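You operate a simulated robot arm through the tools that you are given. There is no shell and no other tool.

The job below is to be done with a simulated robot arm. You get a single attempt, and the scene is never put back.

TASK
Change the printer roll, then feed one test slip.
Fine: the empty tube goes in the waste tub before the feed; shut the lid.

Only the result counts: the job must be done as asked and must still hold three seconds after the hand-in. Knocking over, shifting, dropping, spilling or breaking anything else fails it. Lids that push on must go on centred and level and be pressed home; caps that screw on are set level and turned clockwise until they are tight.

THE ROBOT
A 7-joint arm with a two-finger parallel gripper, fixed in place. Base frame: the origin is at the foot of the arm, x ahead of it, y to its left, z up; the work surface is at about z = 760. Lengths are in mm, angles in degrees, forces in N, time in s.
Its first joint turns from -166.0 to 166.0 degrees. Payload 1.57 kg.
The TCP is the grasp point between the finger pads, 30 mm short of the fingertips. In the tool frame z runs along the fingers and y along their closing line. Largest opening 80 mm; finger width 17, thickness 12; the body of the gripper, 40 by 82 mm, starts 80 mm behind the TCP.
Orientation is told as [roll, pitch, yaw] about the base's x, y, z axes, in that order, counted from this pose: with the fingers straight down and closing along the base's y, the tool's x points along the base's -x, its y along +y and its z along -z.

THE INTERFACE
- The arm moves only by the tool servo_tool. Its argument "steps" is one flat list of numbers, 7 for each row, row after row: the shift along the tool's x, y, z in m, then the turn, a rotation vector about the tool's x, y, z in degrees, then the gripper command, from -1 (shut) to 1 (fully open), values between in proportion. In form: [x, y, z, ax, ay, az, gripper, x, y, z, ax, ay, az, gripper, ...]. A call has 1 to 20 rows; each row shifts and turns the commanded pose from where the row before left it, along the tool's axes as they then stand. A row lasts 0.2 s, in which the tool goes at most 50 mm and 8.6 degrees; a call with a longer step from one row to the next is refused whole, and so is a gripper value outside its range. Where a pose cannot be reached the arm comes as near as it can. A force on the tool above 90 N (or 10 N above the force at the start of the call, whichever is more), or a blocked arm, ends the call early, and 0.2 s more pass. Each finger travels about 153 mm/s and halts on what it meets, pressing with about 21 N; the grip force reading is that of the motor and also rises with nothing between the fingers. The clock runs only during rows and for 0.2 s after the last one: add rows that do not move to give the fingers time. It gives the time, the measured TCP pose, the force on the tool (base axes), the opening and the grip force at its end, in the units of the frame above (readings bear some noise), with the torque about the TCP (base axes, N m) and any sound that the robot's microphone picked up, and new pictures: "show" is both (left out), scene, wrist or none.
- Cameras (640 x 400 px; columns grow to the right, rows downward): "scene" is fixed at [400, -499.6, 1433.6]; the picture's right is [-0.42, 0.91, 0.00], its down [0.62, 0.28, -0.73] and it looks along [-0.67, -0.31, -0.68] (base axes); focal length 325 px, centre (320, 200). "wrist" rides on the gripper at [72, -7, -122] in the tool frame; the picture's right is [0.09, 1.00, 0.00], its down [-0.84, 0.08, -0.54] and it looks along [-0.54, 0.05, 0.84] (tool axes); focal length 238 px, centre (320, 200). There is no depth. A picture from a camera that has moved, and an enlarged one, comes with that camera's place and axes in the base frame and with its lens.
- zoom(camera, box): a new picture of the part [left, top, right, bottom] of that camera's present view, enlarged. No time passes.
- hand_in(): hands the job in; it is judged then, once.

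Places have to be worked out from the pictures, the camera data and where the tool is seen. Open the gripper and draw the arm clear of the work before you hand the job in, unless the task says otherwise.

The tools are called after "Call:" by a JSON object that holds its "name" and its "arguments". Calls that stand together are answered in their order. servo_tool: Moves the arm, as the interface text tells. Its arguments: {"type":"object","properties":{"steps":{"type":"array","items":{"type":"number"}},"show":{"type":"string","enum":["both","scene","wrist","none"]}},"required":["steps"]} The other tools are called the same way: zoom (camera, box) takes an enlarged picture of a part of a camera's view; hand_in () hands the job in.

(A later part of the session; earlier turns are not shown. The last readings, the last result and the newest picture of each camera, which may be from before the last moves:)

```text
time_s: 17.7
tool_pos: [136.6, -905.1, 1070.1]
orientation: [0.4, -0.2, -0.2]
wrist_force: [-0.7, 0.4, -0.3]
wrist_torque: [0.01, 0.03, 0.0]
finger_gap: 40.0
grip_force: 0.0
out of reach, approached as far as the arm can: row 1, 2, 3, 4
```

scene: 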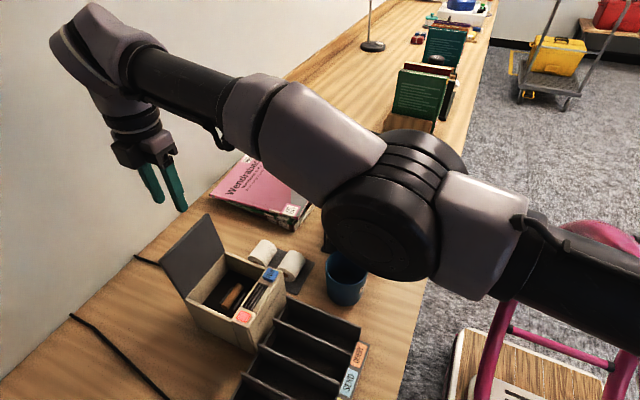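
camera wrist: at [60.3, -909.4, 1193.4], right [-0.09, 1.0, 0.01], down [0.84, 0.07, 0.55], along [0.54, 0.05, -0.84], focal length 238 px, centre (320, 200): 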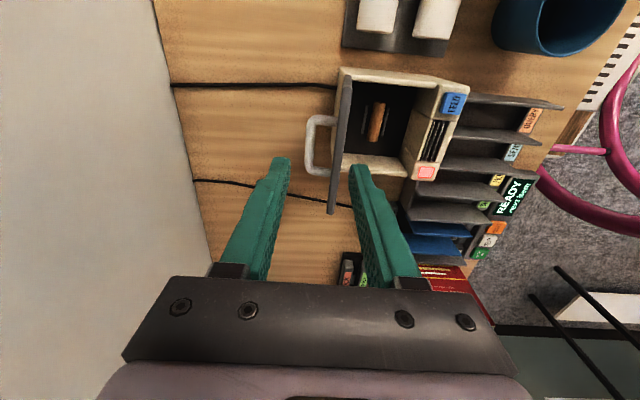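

Radial motion is stuck in both directions, so the arm is at a straight-elbow singularity. I'll try larger inward steps, which push the solver harder, with free space around the tool.

Call:
{"name": "servo_tool", "arguments": {"steps": [0, 0.049, 0, 0, 0, 0, 0, 0, 0.049, 0, 0, 0, 0, 0, 0, 0, 0, 0, 0, 0, 0], "show": "scene"}}

```text
time_s: 18.5
tool_pos: [131.2, -901.7, 1076.4]
orientation: [0.5, -0.3, -0.2]
wrist_force: [0.4, 0.5, -0.9]
wrist_torque: [0.03, 0.01, 0.0]
finger_gap: 40.3
grip_force: 0.0
out of reach, approached as far as the arm can: row 1, 2
```

scene: 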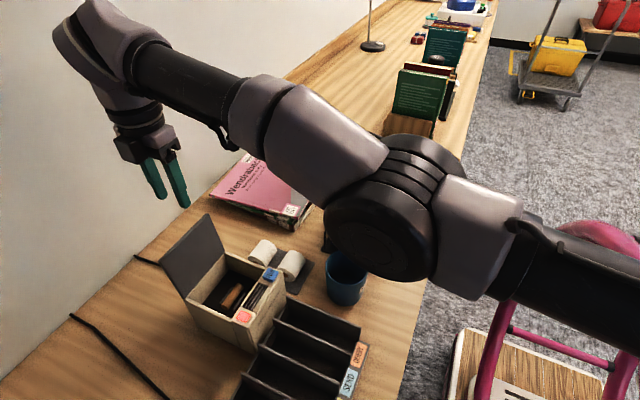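

Still pinned. I'll look closely at the elbow geometry to work out which way it has to bend.

Call:
{"name": "zoom", "arguments": {"camera": "scene", "box": [40, 0, 640, 340]}}

```text
1.07 times, centred on (340, 170) of scene (not enlarged: the box is as wide or as high as the picture)
camera zoom: at [400.0, -499.6, 1433.6], right [-0.42, 0.91, 0.0], down [0.62, 0.28, -0.73], along [-0.67, -0.31, -0.68], focal length 347 px, centre (299, 232)
```

zoom: 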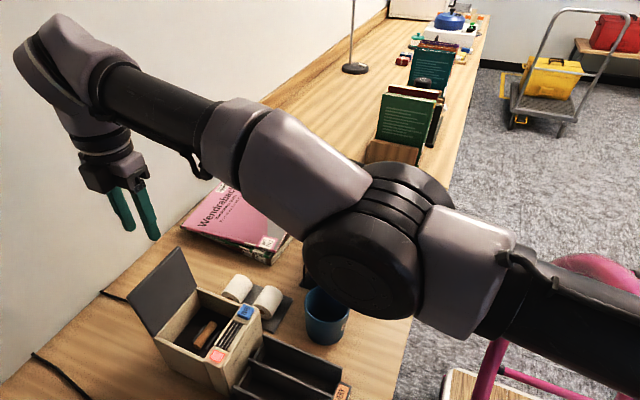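

The arm is essentially straight, and radial progress is slow but nonzero. I'll repeat inward requests in short bursts and watch whether the elbow starts bending and in which direction.

Call:
{"name": "servo_tool", "arguments": {"steps": [0, 0.049, 0, 0, 0, 0, 0, 0, 0.049, 0, 0, 0, 0, 0, 0, 0.049, 0, 0, 0, 0, 0, 0, 0.049, 0, 0, 0, 0, 0], "show": "scene"}}

```text
time_s: 19.5
tool_pos: [122.2, -898.4, 1090.3]
orientation: [0.4, -0.2, -0.3]
wrist_force: [0.6, 0.7, 0.9]
wrist_torque: [0.02, -0.02, 0.01]
finger_gap: 39.9
grip_force: 0.1
out of reach, approached as far as the arm can: row 1, 2, 3, 4
```

scene: 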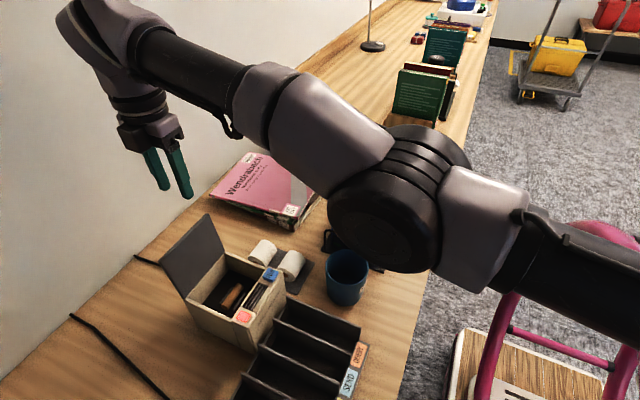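

The tool slides along a sphere of maximum reach. I'll try very small inward steps, which need only small joint changes near the singularity.

Call:
{"name": "servo_tool", "arguments": {"steps": [0, 0.001, 0, 0, 0, 0, 0, 0, 0.001, 0, 0, 0, 0, 0, 0, 0.001, 0, 0, 0, 0, 0, 0, 0.001, 0, 0, 0, 0, 0, 0, 0.001, 0, 0, 0, 0, 0, 0, 0.001, 0, 0, 0, 0, 0, 0, 0.001, 0, 0, 0, 0, 0, 0, 0.001, 0, 0, 0, 0, 0, 0, 0.001, 0, 0, 0, 0, 0, 0, 0.001, 0, 0, 0, 0, 0], "show": "none"}}

```text
time_s: 21.7
tool_pos: [119.8, -899.1, 1091.6]
orientation: [0.5, -0.2, -0.2]
wrist_force: [-0.6, 0.1, 0.2]
wrist_torque: [-0.02, 0.0, 0.01]
finger_gap: 40.0
grip_force: 0.0
out of reach, approached as far as the arm can: row 6, 9
```

Inward stays pinned, but the earlier vertical move was feasible. I'll test moving straight down, which also shortens the shoulder-wrist distance.

Call:
{"name": "servo_tool", "arguments": {"steps": [0, 0, 0.01, 0, 0, 0, 0, 0, 0, 0.01, 0, 0, 0, 0, 0, 0, 0.01, 0, 0, 0, 0, 0, 0, 0.01, 0, 0, 0, 0], "show": "scene"}}

```text
time_s: 22.7
tool_pos: [120.4, -903.9, 1051.9]
orientation: [0.7, -0.3, -0.2]
wrist_force: [-0.5, 0.6, 0.2]
wrist_torque: [-0.01, -0.03, -0.03]
finger_gap: 39.8
grip_force: 0.0
out of reach, approached as far as the arm can: row 2
```

scene: 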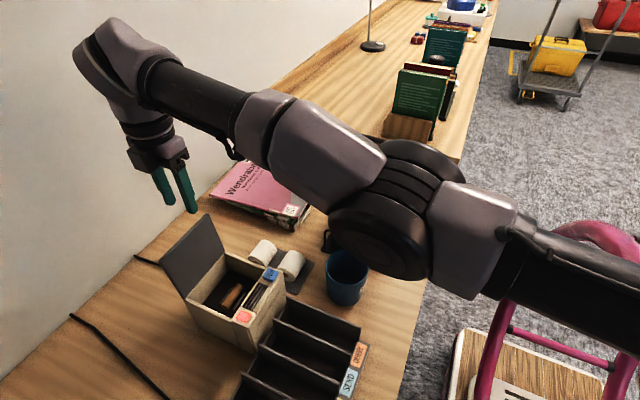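

The fit suggests the elbow is exactly straight, so inward commands have no gradient. A downward tangential move should start bending the elbow upward. I'll first sidestep in -x, clear of the lid and over open table, then descend a little there.

Call:
{"name": "servo_tool", "arguments": {"steps": [0.02, -0.0015, 0, 0, 0, 0, 0, 0.02, -0.0015, 0, 0, 0, 0, 0, 0.02, -0.0015, 0, 0, 0, 0, 0, 0.02, -0.0012, 0, 0, 0, 0, 0, 0.02, -0.001, 0, 0, 0, 0, 0, 0, 0, 0.01, 0, 0, 0, 0, 0, 0, 0.01, 0, 0, 0, 0, 0, 0, 0.01, 0, 0, 0, 0, 0, 0, 0, 0, 0, 0, 0], "show": "scene"}}

```text
time_s: 24.7
tool_pos: [40.4, -893.3, 1016.3]
orientation: [0.4, 0.0, -0.2]
wrist_force: [0.5, 0.0, -0.8]
wrist_torque: [0.0, -0.01, 0.04]
finger_gap: 40.0
grip_force: 0.0
out of reach, approached as far as the arm can: row 2, 3, 4, 5
```

scene: 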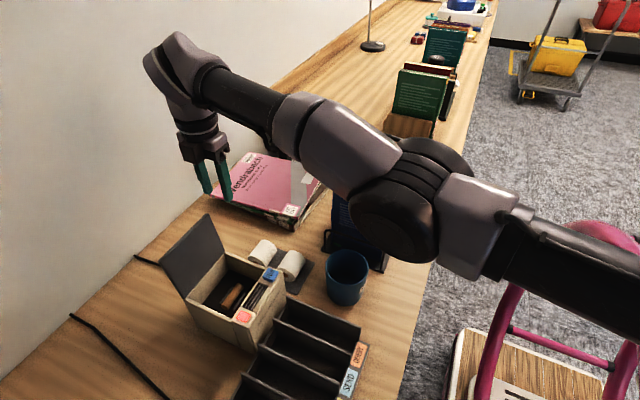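

The tool is now at (40, -893, 1016), at a smaller radius, so the elbow has begun to move. I'll test inward motion again from here.

Call:
{"name": "servo_tool", "arguments": {"steps": [0, 0, 0.01, 0, 0, 0, 0, 0, 0, 0.01, 0, 0, 0, 0, 0, 0.01, 0.005, 0, 0, 0, 0, 0, 0.01, 0, 0, 0, 0, 0, 0, 0.01, 0, 0, 0, 0, 0, 0, 0, 0, 0, 0, 0, 0], "show": "scene"}}

```text
time_s: 26.1
tool_pos: [31.5, -892.4, 993.8]
orientation: [0.5, -0.3, -0.1]
wrist_force: [0.5, -0.6, -0.3]
wrist_torque: [0.0, 0.0, 0.0]
finger_gap: 40.0
grip_force: 0.0
out of reach, approached as far as the arm can: row 3, 4, 5
```

scene: 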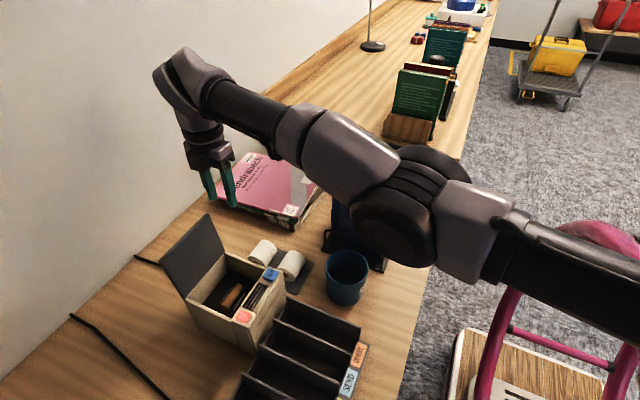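

Inward requests still slide sideways, which looks like a joint limit with the elbow below the shoulder-wrist line. I'll tilt the fingers outward (roll negative) in free space and see whether that frees the wrist.

Call:
{"name": "servo_tool", "arguments": {"steps": [0, 0, -0.005, 5, 0, 0, 0, 0, 0, -0.005, 5, 0, 0, 0, 0, 0, -0.005, 5, 0, 0, 0, 0, 0, -0.005, 5, 0, 0, 0, 0, 0, 0, 0, 0, 0, 0], "show": "scene"}}

```text
time_s: 27.3
tool_pos: [13.6, -965.3, 1016.7]
orientation: [-19.7, -0.1, -0.2]
wrist_force: [0.6, -0.2, -0.1]
wrist_torque: [0.01, -0.01, -0.05]
finger_gap: 40.0
grip_force: 0.0
out of reach, approached as far as the arm can: row 1, 2, 3, 4
```

scene: 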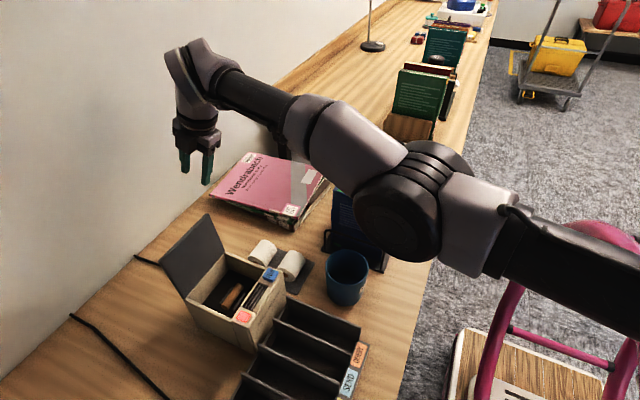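

The wrist point stays pinned, even though orientation is always achieved. This could be the last (twist) joint at its limit. I'll roll back level and test a tool yaw change together with an inward request.

Call:
{"name": "servo_tool", "arguments": {"steps": [0, 0, 0, -5, 0, 0, 0, 0, 0, 0, -5, 0, 0, 0, 0, 0, 0, -5, 0, 0, 0, 0, 0, 0, -5, 0, 0, 0, 0, 0, 0, 0, 0, 6, 0, 0, 0, 0, 0, 0, 6, 0, 0, 0, 0, 0, 0, 6, 0, 0, 0.01, 0, 0, 0, 0, 0, 0, 0.01, 0, 0, 0, 0, 0, 0, 0.01, 0, 0, 0, 0, 0], "show": "scene"}}

```text
time_s: 29.5
tool_pos: [47.6, -894.7, 1012.4]
orientation: [0.5, 0.0, -18.2]
wrist_force: [0.4, -0.4, 0.7]
wrist_torque: [0.03, 0.0, -0.02]
finger_gap: 39.8
grip_force: 0.1
out of reach, approached as far as the arm can: row 1, 2, 3, 4, 8, 9, 10
```

scene: 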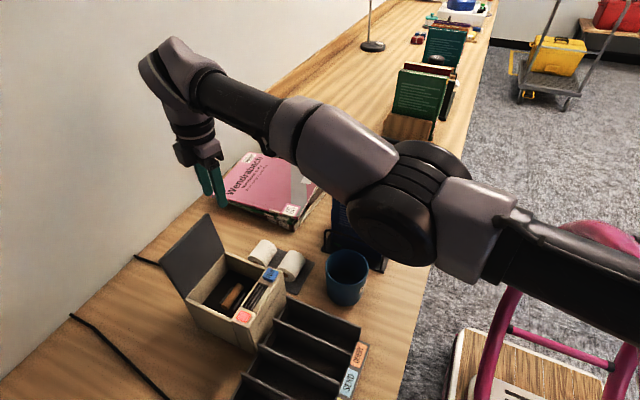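

With yaw at -18° there is no relief. I'll try the opposite yaw.

Call:
{"name": "servo_tool", "arguments": {"steps": [0, 0, 0, 0, 0, -7, 0, 0, 0, 0, 0, 0, -7, 0, 0, 0, 0, 0, 0, -7, 0, 0, 0, 0, 0, 0, -7, 0, 0, 0, 0, 0, 0, -7, 0, 0, 0, 0, 0, 0, -7, 0, 0, 0.01, 0, 0, 0, 0, 0, 0, 0.01, 0, 0, 0, 0, 0, 0, 0.01, 0, 0, 0, 0, 0], "show": "scene"}}

```text
time_s: 31.5
tool_pos: [30.1, -889.7, 1013.2]
orientation: [0.4, -0.4, 23.8]
wrist_force: [0.5, -0.1, 0.2]
wrist_torque: [-0.01, 0.01, -0.01]
finger_gap: 39.8
grip_force: 0.1
out of reach, approached as far as the arm can: row 7, 8, 9
```

scene: 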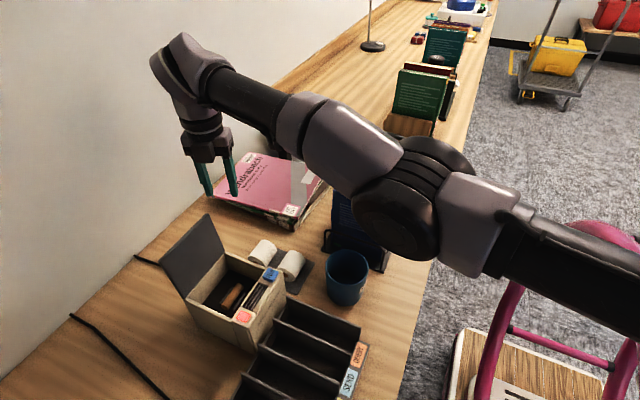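

Yaw isn't the limit either. I'll raise the tool well up in free space, which should lift the elbow, and then look at its posture.

Call:
{"name": "servo_tool", "arguments": {"steps": [0, 0, -0.02, 0, 0, -6, 0, 0, 0, -0.02, 0, 0, 6, 0, 0, 0, -0.02, 0, 0, 6, 0, 0, 0, -0.02, 0, 0, 6, 0, 0, 0, -0.02, 0, 0, 6, 0, 0, 0, -0.02, 0, 0, 6, 0, 0, 0, -0.02, 0, 0, 6, 0, 0, 0, -0.02, 0, 0, 0, 0, 0, 0, -0.02, 0, 0, 0, 0], "show": "scene"}}

```text
time_s: 33.5
tool_pos: [61.7, -871.7, 1184.4]
orientation: [0.3, -0.2, -6.2]
wrist_force: [0.1, -0.5, 0.3]
wrist_torque: [-0.01, -0.05, 0.02]
finger_gap: 40.0
grip_force: 0.1
out of reach, approached as far as the arm can: row 3, 5, 6, 8, 9
```

scene: 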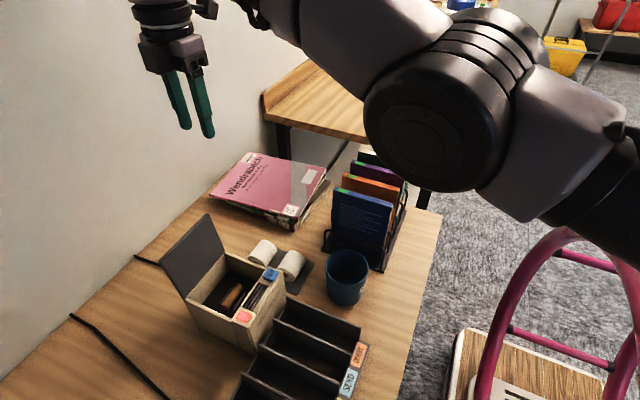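

The elbow has risen. I'll try the inward motion from this higher posture.

Call:
{"name": "servo_tool", "arguments": {"steps": [0, 0.015, 0, 0, 0, -6, 0, 0, 0.015, 0, 0, 0, 0, 0, 0, 0.015, 0, 0, 0, 0, 0, 0, 0.015, 0, 0, 0, 0, 0, 0, 0, 0, 0, 0, 0, 0], "show": "scene"}}

```text
time_s: 34.7
tool_pos: [66.4, -812.1, 1186.5]
orientation: [0.3, -0.2, -0.2]
wrist_force: [0.4, -0.4, -0.7]
wrist_torque: [0.02, 0.0, -0.01]
finger_gap: 40.1
grip_force: 0.2
```

scene: 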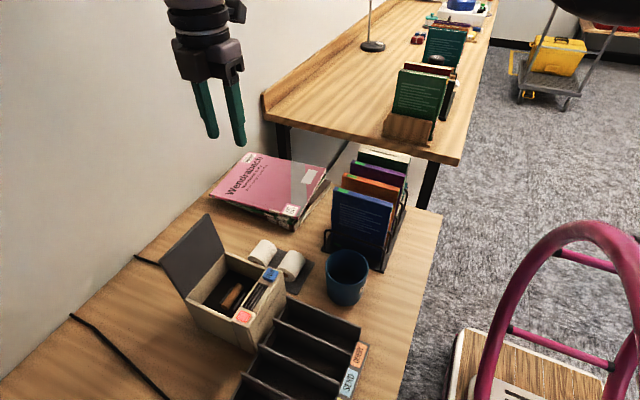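

It's free: the full 60 mm inward move went through without flags, and the elbow is up again. From now on I'll stay out of the far reach and use outward finger tilt when needed. Next I'll descend over the printer to view the tube.

Call:
{"name": "servo_tool", "arguments": {"steps": [0, 0, 0.03, 0, 0, 0, 0, 0, 0, 0.03, 0, 0, 0, 0, 0, 0, 0.03, 0, 0, 0, 0, 0, 0, 0.03, 0, 0, 0, 0, 0, 0, 0, 0, 0, 0, 0], "show": "both"}}

Call:
{"name": "zoom", "arguments": {"camera": "wrist", "box": [200, 80, 400, 240]}}

Call:
{"name": "zoom", "arguments": {"camera": "scene", "box": [150, 200, 330, 330]}}

```text
time_s: 35.9
tool_pos: [65.2, -811.8, 1065.9]
orientation: [0.4, -0.2, -0.3]
wrist_force: [-0.3, -0.5, -0.5]
wrist_torque: [-0.01, 0.0, 0.0]
finger_gap: 39.9
grip_force: 0.0
camera wrist: at [-7.7, -817.3, 1187.7], right [-0.09, 1.0, 0.01], down [0.84, 0.07, 0.55], along [0.54, 0.05, -0.84], focal length 238 px, centre (320, 200)
```

scene: 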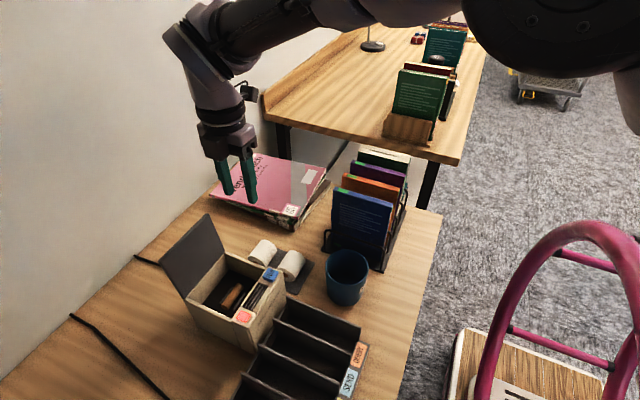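
wrist: 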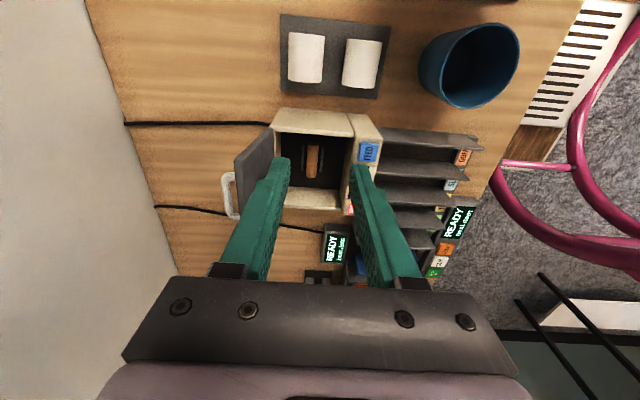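

```text
2.50 times, centred on (300, 160) of wrist
camera zoom: at [-7.7, -817.3, 1187.7], right [-0.09, 1.0, 0.01], down [0.84, 0.07, 0.55], along [0.54, 0.05, -0.84], focal length 596 px, centre (370, 300)
```

zoom: 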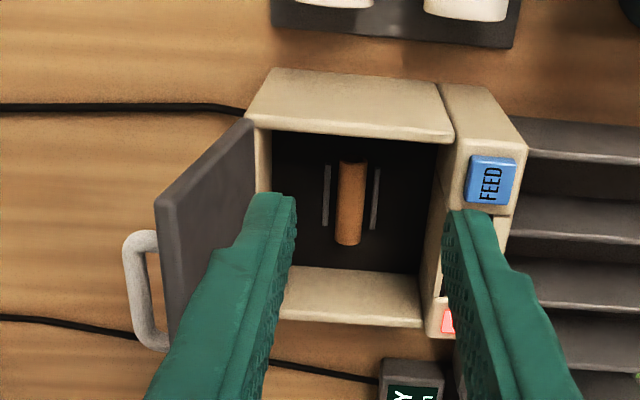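

```text
3.08 times, centred on (240, 265) of scene
camera zoom: at [400.0, -499.6, 1433.6], right [-0.42, 0.91, 0.0], down [0.62, 0.28, -0.73], along [-0.67, -0.31, -0.68], focal length 1001 px, centre (566, 0)
```

zoom: 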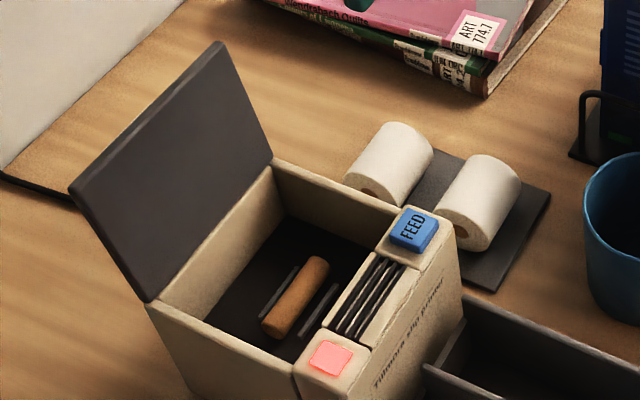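

The tube lies at about (150, -813, 828) with its axis along x. It is about 54 mm long and 19 mm in diameter, between two low rails at y ≈ -828 and -798. I'll move closer for a better look at the tube and rails.

Call:
{"name": "servo_tool", "arguments": {"steps": [-0.003, 0, 0.02, 0, 0, 0, 0, -0.003, 0, 0.02, 0, 0, 0, 0, -0.003, 0, 0.02, 0, 0, 0, 0, 0, 0, 0.02, 0, 0, 0, 0, 0, 0, 0, 0, 0, 0, 0], "show": "wrist"}}

Call:
{"name": "zoom", "arguments": {"camera": "wrist", "box": [240, 40, 400, 180]}}

```text
time_s: 37.1
tool_pos: [73.2, -809.6, 985.3]
orientation: [0.4, -0.2, -0.2]
wrist_force: [-0.2, -0.9, -0.8]
wrist_torque: [-0.03, 0.01, 0.02]
finger_gap: 40.1
grip_force: 0.1
camera wrist: at [0.9, -816.1, 1107.6], right [-0.09, 1.0, 0.01], down [0.84, 0.07, 0.55], along [0.54, 0.05, -0.84], focal length 238 px, centre (320, 200)
```

wrist: 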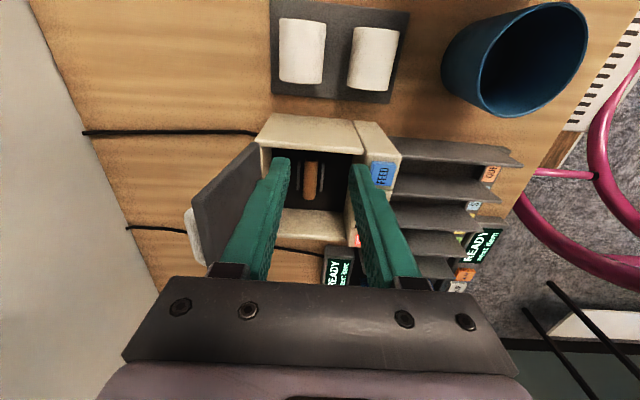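

```text
2.86 times, centred on (320, 110) of wrist
camera zoom: at [0.9, -816.1, 1107.6], right [-0.09, 1.0, 0.01], down [0.84, 0.07, 0.55], along [0.54, 0.05, -0.84], focal length 681 px, centre (320, 457)
```

zoom: 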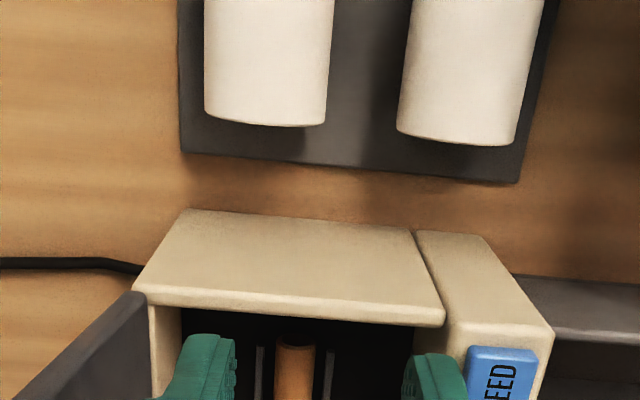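

I'll back off in x and open fully so the camera looks straight down the gap between the fingers at the tube.

Call:
{"name": "servo_tool", "arguments": {"steps": [0.02, -0.002, 0, 0, 0, 0, 1, 0.02, 0, 0.005, 0, 0, 0, 1, 0, 0, 0, 0, 0, 0, 1], "show": "wrist"}}

Call:
{"name": "zoom", "arguments": {"camera": "wrist", "box": [240, 120, 400, 220]}}

Call:
{"name": "zoom", "arguments": {"camera": "wrist", "box": [250, 40, 410, 140]}}

```text
time_s: 37.9
tool_pos: [33.6, -812.1, 981.2]
orientation: [0.3, -0.3, -0.1]
wrist_force: [-0.1, 0.8, 0.2]
wrist_torque: [-0.02, 0.0, 0.0]
finger_gap: 80.0
grip_force: 0.1
camera wrist: at [-38.3, -817.9, 1102.4], right [-0.09, 1.0, 0.01], down [0.84, 0.07, 0.55], along [0.54, 0.05, -0.84], focal length 238 px, centre (320, 200)
```

wrist: 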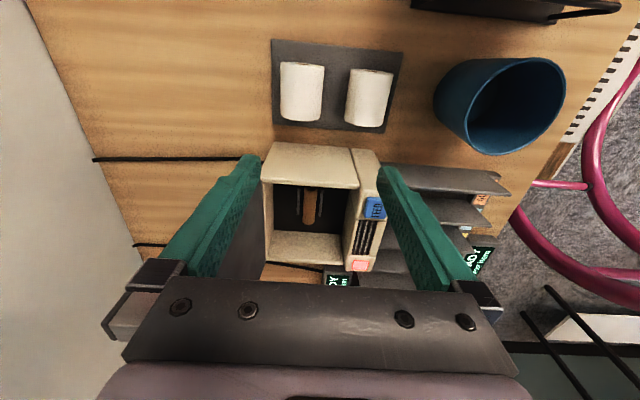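

```text
4.00 times, centred on (320, 170) of wrist
camera zoom: at [-38.3, -817.9, 1102.4], right [-0.09, 1.0, 0.01], down [0.84, 0.07, 0.55], along [0.54, 0.05, -0.84], focal length 953 px, centre (320, 320)
```

zoom: 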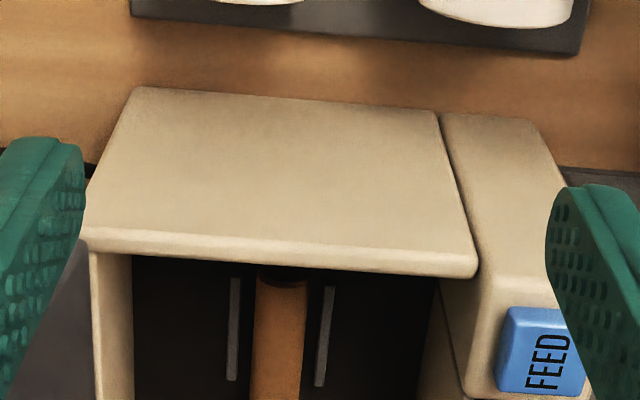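

```text
4.00 times, centred on (330, 90) of wrist
camera zoom: at [-38.3, -817.9, 1102.4], right [-0.09, 1.0, 0.01], down [0.84, 0.07, 0.55], along [0.54, 0.05, -0.84], focal length 953 px, centre (280, 640)
```

zoom: 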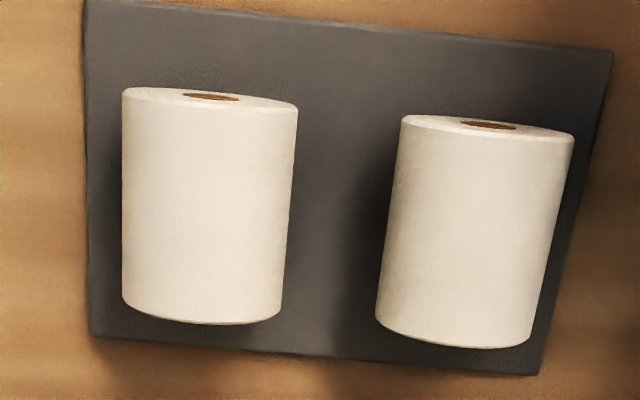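

Both rolls look identical: 51 mm diameter, about 57 mm long, centred near (9, -833) and (8, -751). The cavity spans x ≈ 94–204 and y ≈ -860 to -769, with rails about 7 mm below the tube's top. I'll grip the tube by its ends (closing along x), so I yaw -90°, which also keeps the camera on the open side away from the lid.

Call:
{"name": "servo_tool", "arguments": {"steps": [0, 0, -0.002, 0, 0, 8.2, 0.65, 0, 0, -0.002, 0, 0, 8.2, 0.65, 0, 0, 0, 0, 0, 8.2, 0.65, 0, 0, 0, 0, 0, 8.2, 0.65, 0, 0, 0, 0, 0, 8.2, 0.65, 0, 0, 0, 0, 0, 8.2, 0.65, 0, 0, 0, 0, 0, 8.2, 0.65, 0, 0, 0, 0, 0, 8.2, 0.65, 0, 0, 0, 0, 0, 8.2, 0.65, 0, 0, 0, 0, 0, 8.2, 0.65, 0, 0, 0, 0, 0, 8.0, 0.65, 0, 0, 0, 0, 0, 0, 0.65], "show": "both"}}

```text
time_s: 40.5
tool_pos: [32.7, -812.7, 985.0]
orientation: [0.1, 0.4, -90.4]
wrist_force: [0.1, 1.1, 0.2]
wrist_torque: [0.03, 0.02, 0.02]
finger_gap: 65.9
grip_force: 0.1
camera wrist: at [27.4, -740.7, 1107.6], right [1.0, 0.09, 0.0], down [0.07, -0.84, 0.54], along [0.05, -0.53, -0.84], focal length 238 px, centre (320, 200)
```

scene: 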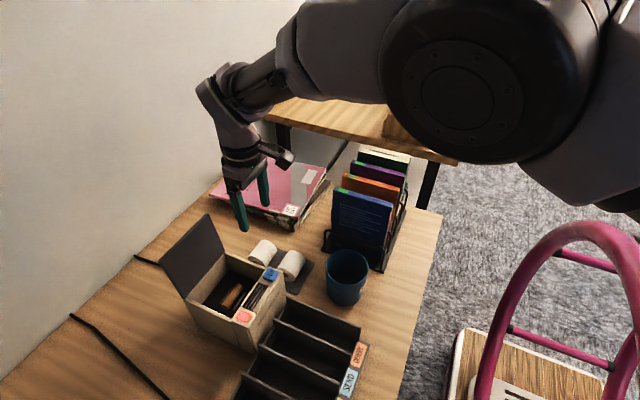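
wrist: 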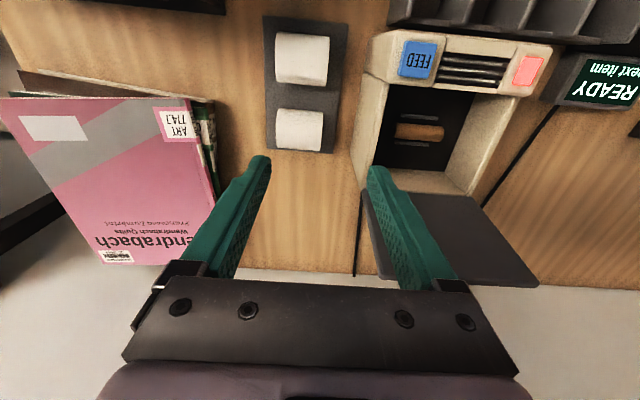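

The rotation worked. Now I'll shift over the tube (x → 149) at this height and take a close look.

Call:
{"name": "servo_tool", "arguments": {"steps": [0, 0.03, 0, 0, 0, 0, 0.65, 0, 0.03, 0, 0, 0, 0, 0.65, 0, 0.03, 0, 0, 0, 0, 0.65, 0, 0.0265, 0, 0, 0, 0, 0.65, 0, 0, 0, 0, 0, 0, 0.65], "show": "both"}}

Call:
{"name": "zoom", "arguments": {"camera": "wrist", "box": [220, 20, 420, 220]}}

```text
time_s: 41.7
tool_pos: [150.0, -813.1, 985.0]
orientation: [0.1, 0.2, -90.2]
wrist_force: [0.9, -0.8, 0.2]
wrist_torque: [-0.01, 0.01, 0.01]
finger_gap: 65.9
grip_force: 0.0
camera wrist: at [144.2, -741.1, 1108.3], right [1.0, 0.09, 0.0], down [0.07, -0.84, 0.54], along [0.05, -0.53, -0.84], focal length 238 px, centre (320, 200)
```

scene: 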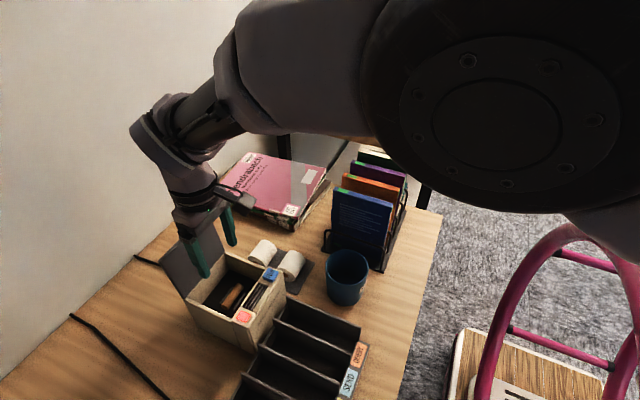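
wrist: 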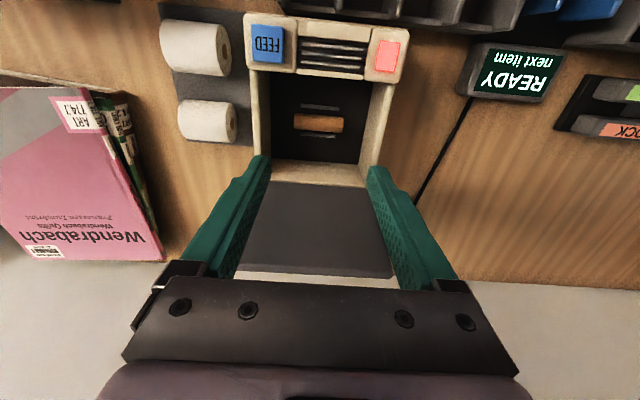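

```text
2.00 times, centred on (320, 120) of wrist
camera zoom: at [144.2, -741.1, 1108.3], right [1.0, 0.09, 0.0], down [0.07, -0.84, 0.54], along [0.05, -0.53, -0.84], focal length 477 px, centre (320, 360)
```

zoom: 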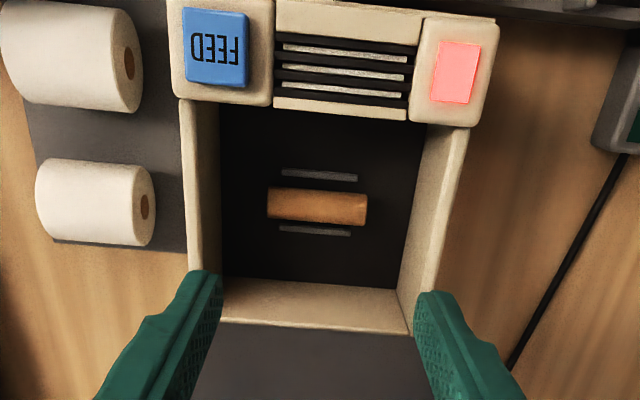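

The view confirms the tube spans x ≈ 121–178 at y ≈ -814, with finger room on both sides. I'll open to 70 mm and descend in stages to TCP z ≈ 855, watching forces.

Call:
{"name": "servo_tool", "arguments": {"steps": [-0.001, 0, 0.03, 0, 0, 0, 0.75, 0, 0, 0.03, 0, 0, 0, 0.75, 0, 0, 0.03, 0, 0, 0, 0.75, 0, 0, 0.025, 0, 0, 0, 0.75, 0, 0, 0.015, 0, 0, 0, 0.75, 0, 0, 0, 0, 0, 0, 0.75], "show": "both"}}

Call:
{"name": "zoom", "arguments": {"camera": "wrist", "box": [200, 40, 440, 240]}}

Call:
{"name": "zoom", "arguments": {"camera": "scene", "box": [150, 200, 330, 330]}}

```text
time_s: 43.1
tool_pos: [151.0, -812.4, 853.6]
orientation: [0.2, 0.3, -90.1]
wrist_force: [0.1, 0.1, -0.6]
wrist_torque: [0.01, -0.01, -0.01]
finger_gap: 70.0
grip_force: 0.0
camera wrist: at [144.0, -739.7, 976.7], right [1.0, 0.09, 0.0], down [0.07, -0.84, 0.54], along [0.05, -0.53, -0.84], focal length 238 px, centre (320, 200)
```

scene: 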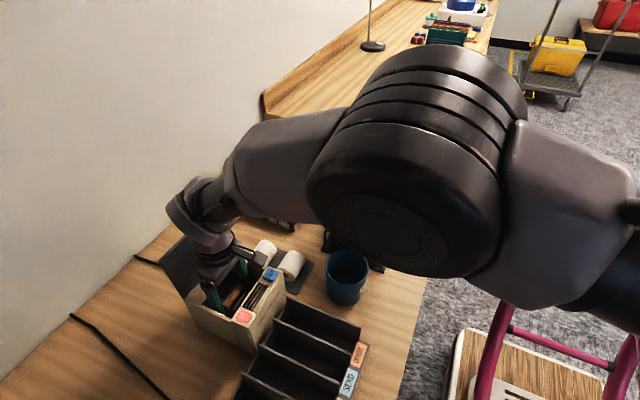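
wrist: 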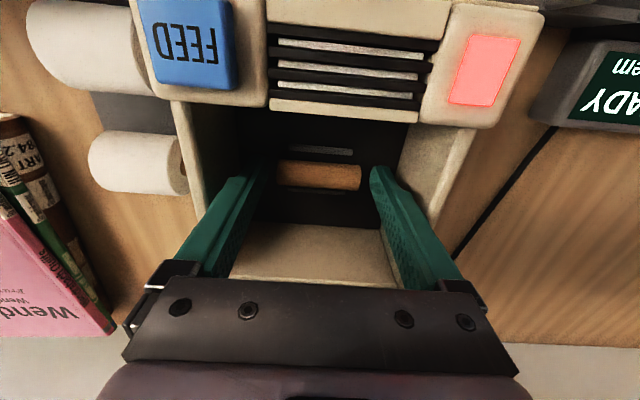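

```text
2.00 times, centred on (320, 140) of wrist
camera zoom: at [144.0, -739.7, 976.7], right [1.0, 0.09, 0.0], down [0.07, -0.84, 0.54], along [0.05, -0.53, -0.84], focal length 477 px, centre (320, 320)
```

zoom: 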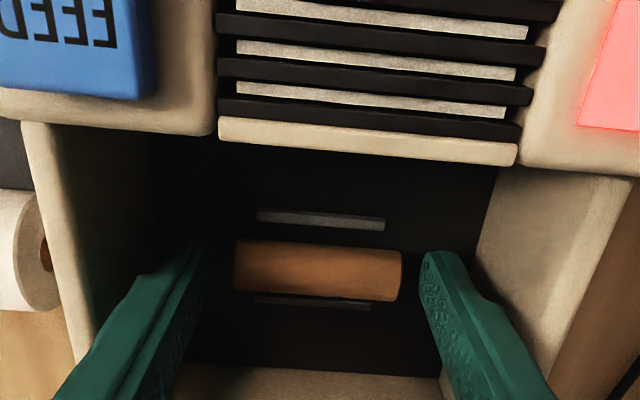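

```text
3.08 times, centred on (240, 265) of scene
camera zoom: at [400.0, -499.6, 1433.6], right [-0.42, 0.91, 0.0], down [0.62, 0.28, -0.73], along [-0.67, -0.31, -0.68], focal length 1001 px, centre (566, 0)
```

zoom: 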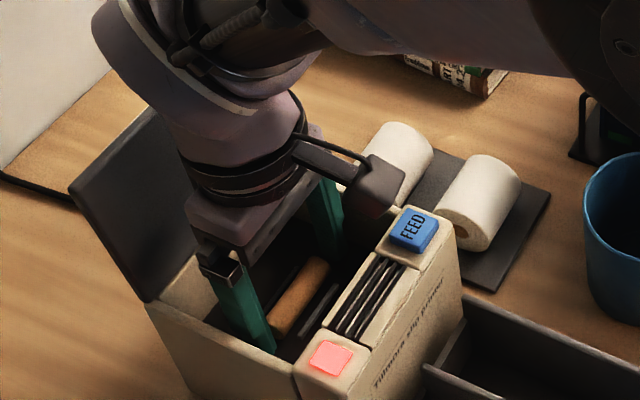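

The tube axis is at about z ≈ 828, so the fingertips (z ≈ 823) already cover its ends. I'll lower 2 mm more and close on the tube.

Call:
{"name": "servo_tool", "arguments": {"steps": [-0.001, -0.001, 0.002, 0, 0, 0, 0.75, 0, 0, 0, 0, 0, 0, 0.3, 0, 0, 0, 0, 0, 0, -0.2, 0, 0, 0, 0, 0, 0, -1, 0, 0, 0, 0, 0, 0, -1, 0, 0, 0, 0, 0, 0, -1], "show": "wrist"}}

Call:
{"name": "zoom", "arguments": {"camera": "wrist", "box": [200, 40, 440, 240]}}

```text
time_s: 44.5
tool_pos: [149.5, -814.1, 852.4]
orientation: [0.3, 0.4, -90.1]
wrist_force: [0.6, -0.2, -0.1]
wrist_torque: [-0.01, 0.0, -0.01]
finger_gap: 54.8
grip_force: 20.7
camera wrist: at [142.8, -741.0, 975.2], right [1.0, 0.09, 0.0], down [0.07, -0.84, 0.54], along [0.05, -0.53, -0.84], focal length 238 px, centre (320, 200)
```

wrist: 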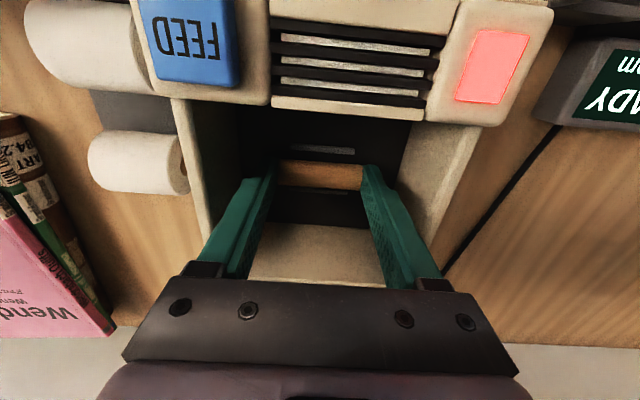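

```text
2.00 times, centred on (320, 140) of wrist
camera zoom: at [142.8, -741.0, 975.2], right [1.0, 0.09, 0.0], down [0.07, -0.84, 0.54], along [0.05, -0.53, -0.84], focal length 477 px, centre (320, 320)
```

zoom: 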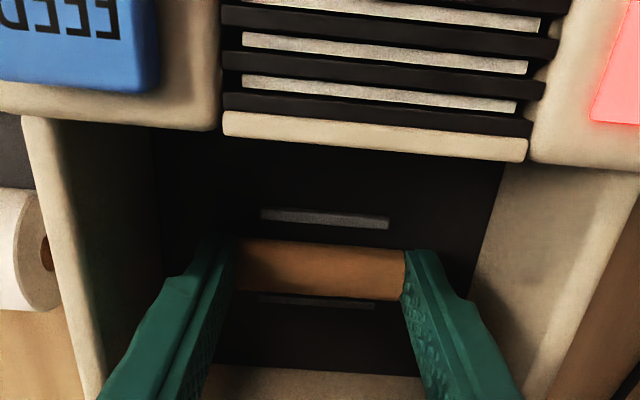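

I have the tube: 54.8 mm gap, 20.7 N. I'll lift it straight up out of the cavity and check the hold.

Call:
{"name": "servo_tool", "arguments": {"steps": [0, 0, -0.01, 0, 0, 0, -1, 0, 0, -0.025, 0, 0, 0, -1, 0, 0, -0.03, 0, 0, 0, -1, 0, 0, -0.035, 0, 0, 0, -1, 0, 0, -0.035, 0, 0, 0, -1, 0, 0, 0, 0, 0, 0, -1], "show": "both"}}

```text
time_s: 45.9
tool_pos: [148.3, -815.6, 986.6]
orientation: [0.1, 0.5, -90.3]
wrist_force: [-0.6, 0.3, 0.2]
wrist_torque: [0.01, -0.02, 0.03]
finger_gap: 55.0
grip_force: 21.0
camera wrist: at [141.6, -743.5, 1110.2], right [1.0, 0.09, 0.0], down [0.07, -0.84, 0.54], along [0.05, -0.53, -0.84], focal length 238 px, centre (320, 200)
```

scene: 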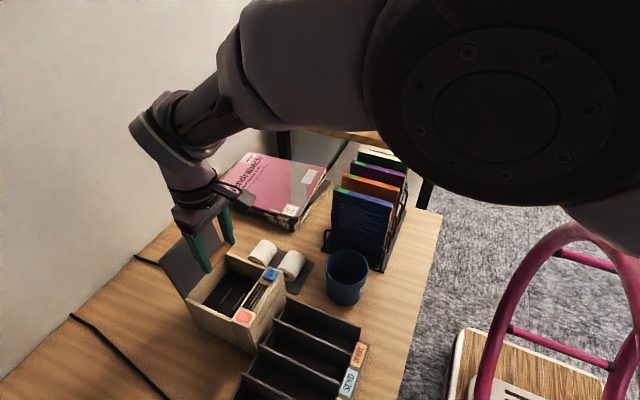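
wrist: 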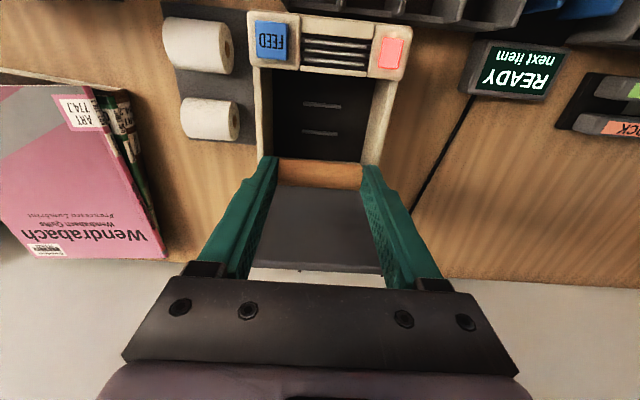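

The tube is securely held. I'll carry it over toward the tub, whose rim centre is about (-2, -618, 856), staying high.

Call:
{"name": "servo_tool", "arguments": {"steps": [0.033, -0.025, -0.005, 0, 0, 0, -1, 0.033, -0.025, -0.005, 0, 0, 0, -1, 0.033, -0.025, 0, 0, 0, 0, -1, 0.033, -0.025, 0, 0, 0, 0, -1, 0.033, -0.025, 0, 0, 0, 0, -1, 0.0325, -0.0253, 0, 0, 0, 0, -1, 0, 0, 0, 0, 0, 0, -1], "show": "both"}}

```text
time_s: 47.5
tool_pos: [-0.8, -615.7, 998.4]
orientation: [0.2, 0.4, -90.2]
wrist_force: [-0.1, 0.2, 0.7]
wrist_torque: [0.01, 0.0, -0.03]
finger_gap: 55.0
grip_force: 21.1
camera wrist: at [-7.4, -543.9, 1121.8], right [1.0, 0.09, 0.0], down [0.07, -0.84, 0.54], along [0.05, -0.53, -0.84], focal length 238 px, centre (320, 200)
```

scene: 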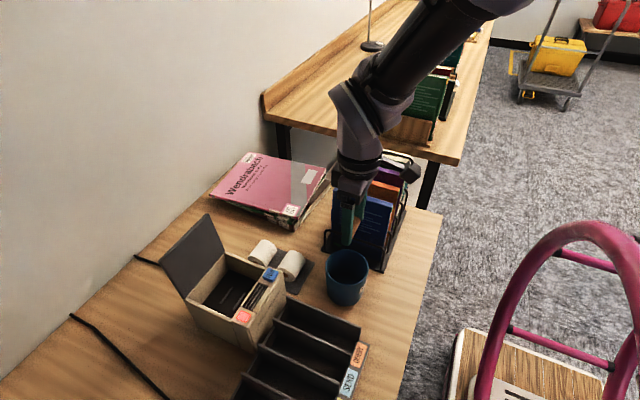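
wrist: 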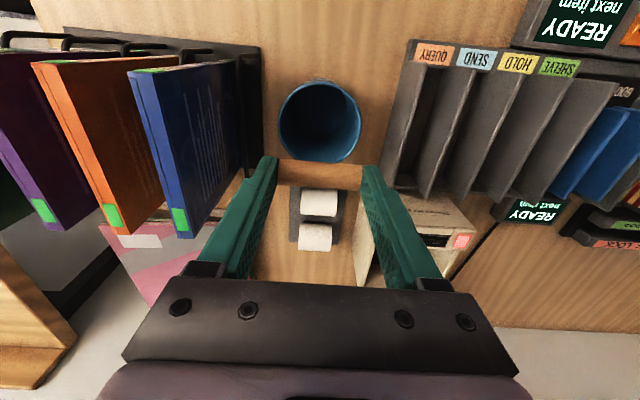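

This view puts the tub centre at about (-1, -613) with a rim diameter of about 91 mm, so I'm nearly centred. I'll lower until the tube is just above rim level.

Call:
{"name": "servo_tool", "arguments": {"steps": [0.001, 0, 0.03, 0, 0, 0, -1, 0.001, 0, 0.03, 0, 0, 0, -1, 0, 0, 0.025, 0, 0, 0, -1, 0, 0, 0.015, 0, 0, 0, -1, 0, 0, 0, 0, 0, 0, -1], "show": "both"}}

Call:
{"name": "zoom", "arguments": {"camera": "wrist", "box": [220, 60, 420, 220]}}

Call:
{"name": "zoom", "arguments": {"camera": "scene", "box": [290, 180, 420, 320]}}

```text
time_s: 48.7
tool_pos: [0.6, -612.2, 898.9]
orientation: [0.2, 0.3, -90.1]
wrist_force: [0.7, 0.3, -0.5]
wrist_torque: [-0.03, -0.03, 0.0]
finger_gap: 54.8
grip_force: 20.9
camera wrist: at [-6.3, -540.5, 1020.9], right [1.0, 0.09, 0.0], down [0.07, -0.84, 0.54], along [0.05, -0.53, -0.84], focal length 238 px, centre (320, 200)
```

scene: 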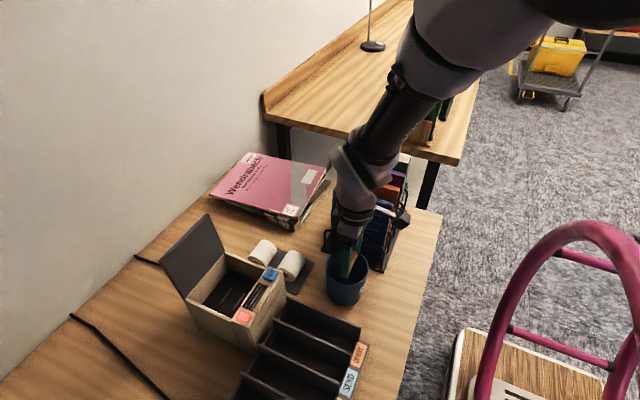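
wrist: 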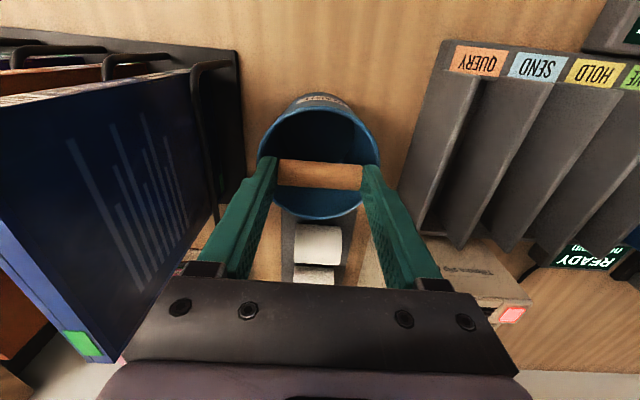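

```text
2.50 times, centred on (320, 140) of wrist
camera zoom: at [-6.3, -540.5, 1020.9], right [1.0, 0.09, 0.0], down [0.07, -0.84, 0.54], along [0.05, -0.53, -0.84], focal length 596 px, centre (320, 350)
```

zoom: 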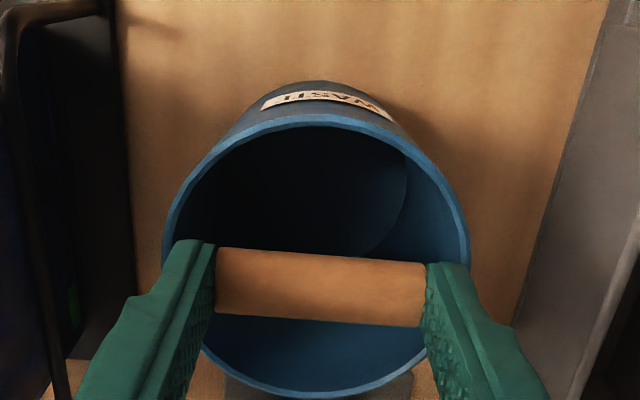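

```text
2.86 times, centred on (355, 250) of scene
camera zoom: at [400.0, -499.6, 1433.6], right [-0.42, 0.91, 0.0], down [0.62, 0.28, -0.73], along [-0.67, -0.31, -0.68], focal length 930 px, centre (220, 57)
```

zoom: 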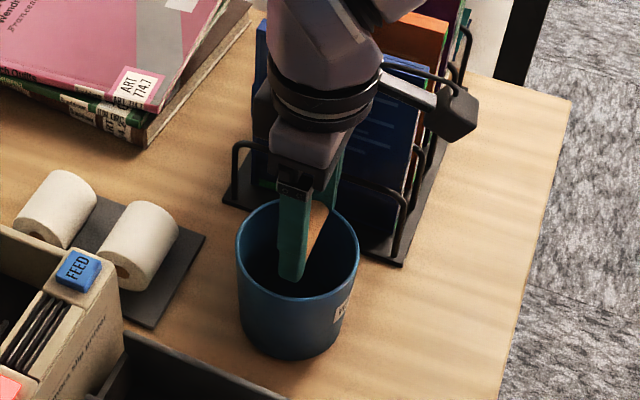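

The tube is centred over the WASTE tub with the fingertips just above the rim. I'll open modestly to drop it in.

Call:
{"name": "servo_tool", "arguments": {"steps": [0, 0, 0, 0, 0, 0, 0.6, 0, 0, 0, 0, 0, 0, 0.7, 0, 0, 0, 0, 0, 0, 0.7, 0, 0, 0, 0, 0, 0, 0.7], "show": "wrist"}}

Call:
{"name": "zoom", "arguments": {"camera": "wrist", "box": [220, 60, 420, 220]}}

```text
time_s: 49.7
tool_pos: [0.8, -612.3, 897.7]
orientation: [0.2, 0.4, -90.2]
wrist_force: [0.3, -0.6, 0.6]
wrist_torque: [0.02, 0.0, 0.02]
finger_gap: 68.1
grip_force: 0.0
camera wrist: at [-6.2, -540.5, 1021.0], right [1.0, 0.09, 0.0], down [0.07, -0.84, 0.54], along [0.05, -0.53, -0.84], focal length 238 px, centre (320, 200)
```

wrist: 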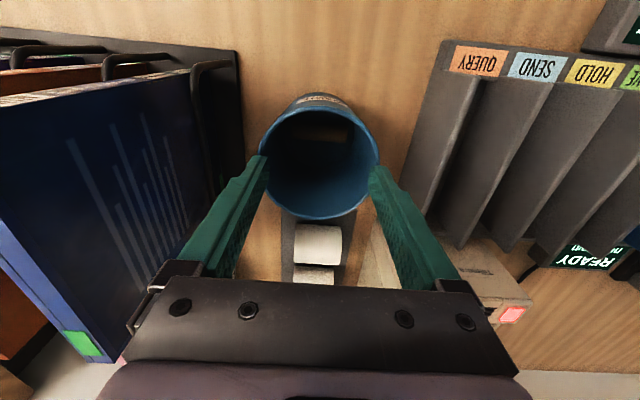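

```text
2.50 times, centred on (320, 140) of wrist
camera zoom: at [-6.2, -540.5, 1021.0], right [1.0, 0.09, 0.0], down [0.07, -0.84, 0.54], along [0.05, -0.53, -0.84], focal length 596 px, centre (320, 350)
```

zoom: 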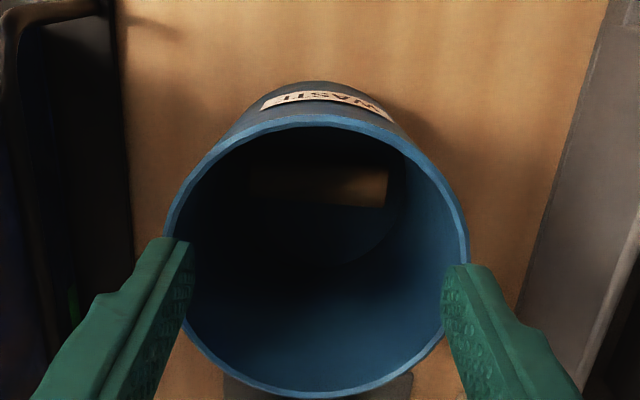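

The tube is in the WASTE tub. I'll raise straight up, then move over the nearer roll at about (8, -751), keeping yaw -90° so I can grip it by its ends.

Call:
{"name": "servo_tool", "arguments": {"steps": [0, 0, -0.03, 0, 0, 0, 0.7, 0, 0, -0.035, 0, 0, 0, 0.75, -0.03, 0.002, 0, 0, 0, 0, 0.75, -0.04, 0.002, 0, 0, 0, 0, 0.75, -0.04, 0.002, 0, 0, 0, 0, 0.75, -0.029, 0.001, 0, 0, 0, 0, 0.75, 0, 0, 0, 0, 0, 0, 0.75], "show": "both"}}

Call:
{"name": "zoom", "arguments": {"camera": "wrist", "box": [220, 40, 420, 240]}}

```text
time_s: 51.3
tool_pos: [6.9, -752.9, 964.0]
orientation: [0.3, 0.5, -90.2]
wrist_force: [0.3, -0.5, 0.1]
wrist_torque: [-0.03, -0.01, 0.01]
finger_gap: 70.2
grip_force: 0.1
camera wrist: at [0.1, -681.4, 1086.7], right [1.0, 0.09, 0.0], down [0.07, -0.84, 0.54], along [0.05, -0.53, -0.84], focal length 238 px, centre (320, 200)
```

scene: 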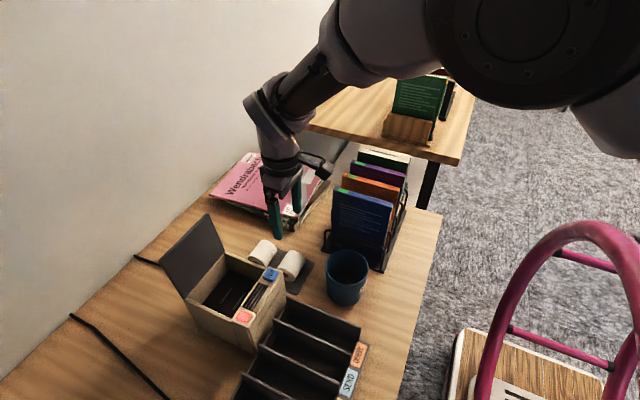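
wrist: 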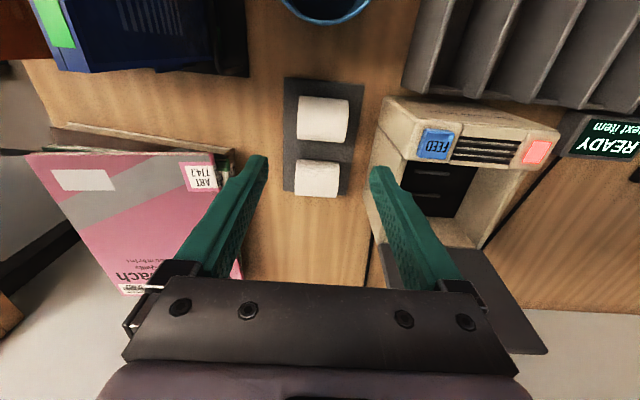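

```text
2.00 times, centred on (320, 140) of wrist
camera zoom: at [0.1, -681.4, 1086.7], right [1.0, 0.09, 0.0], down [0.07, -0.84, 0.54], along [0.05, -0.53, -0.84], focal length 477 px, centre (320, 320)
```

zoom: 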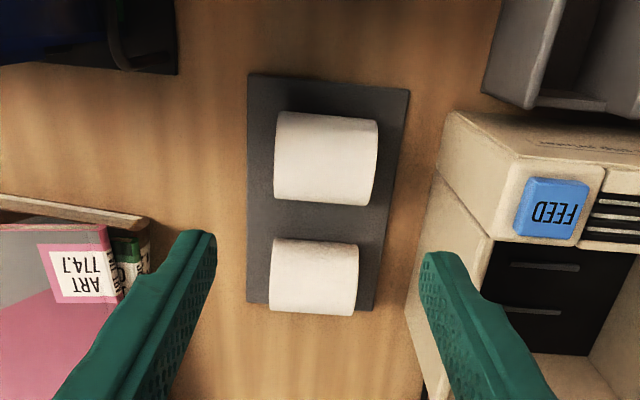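

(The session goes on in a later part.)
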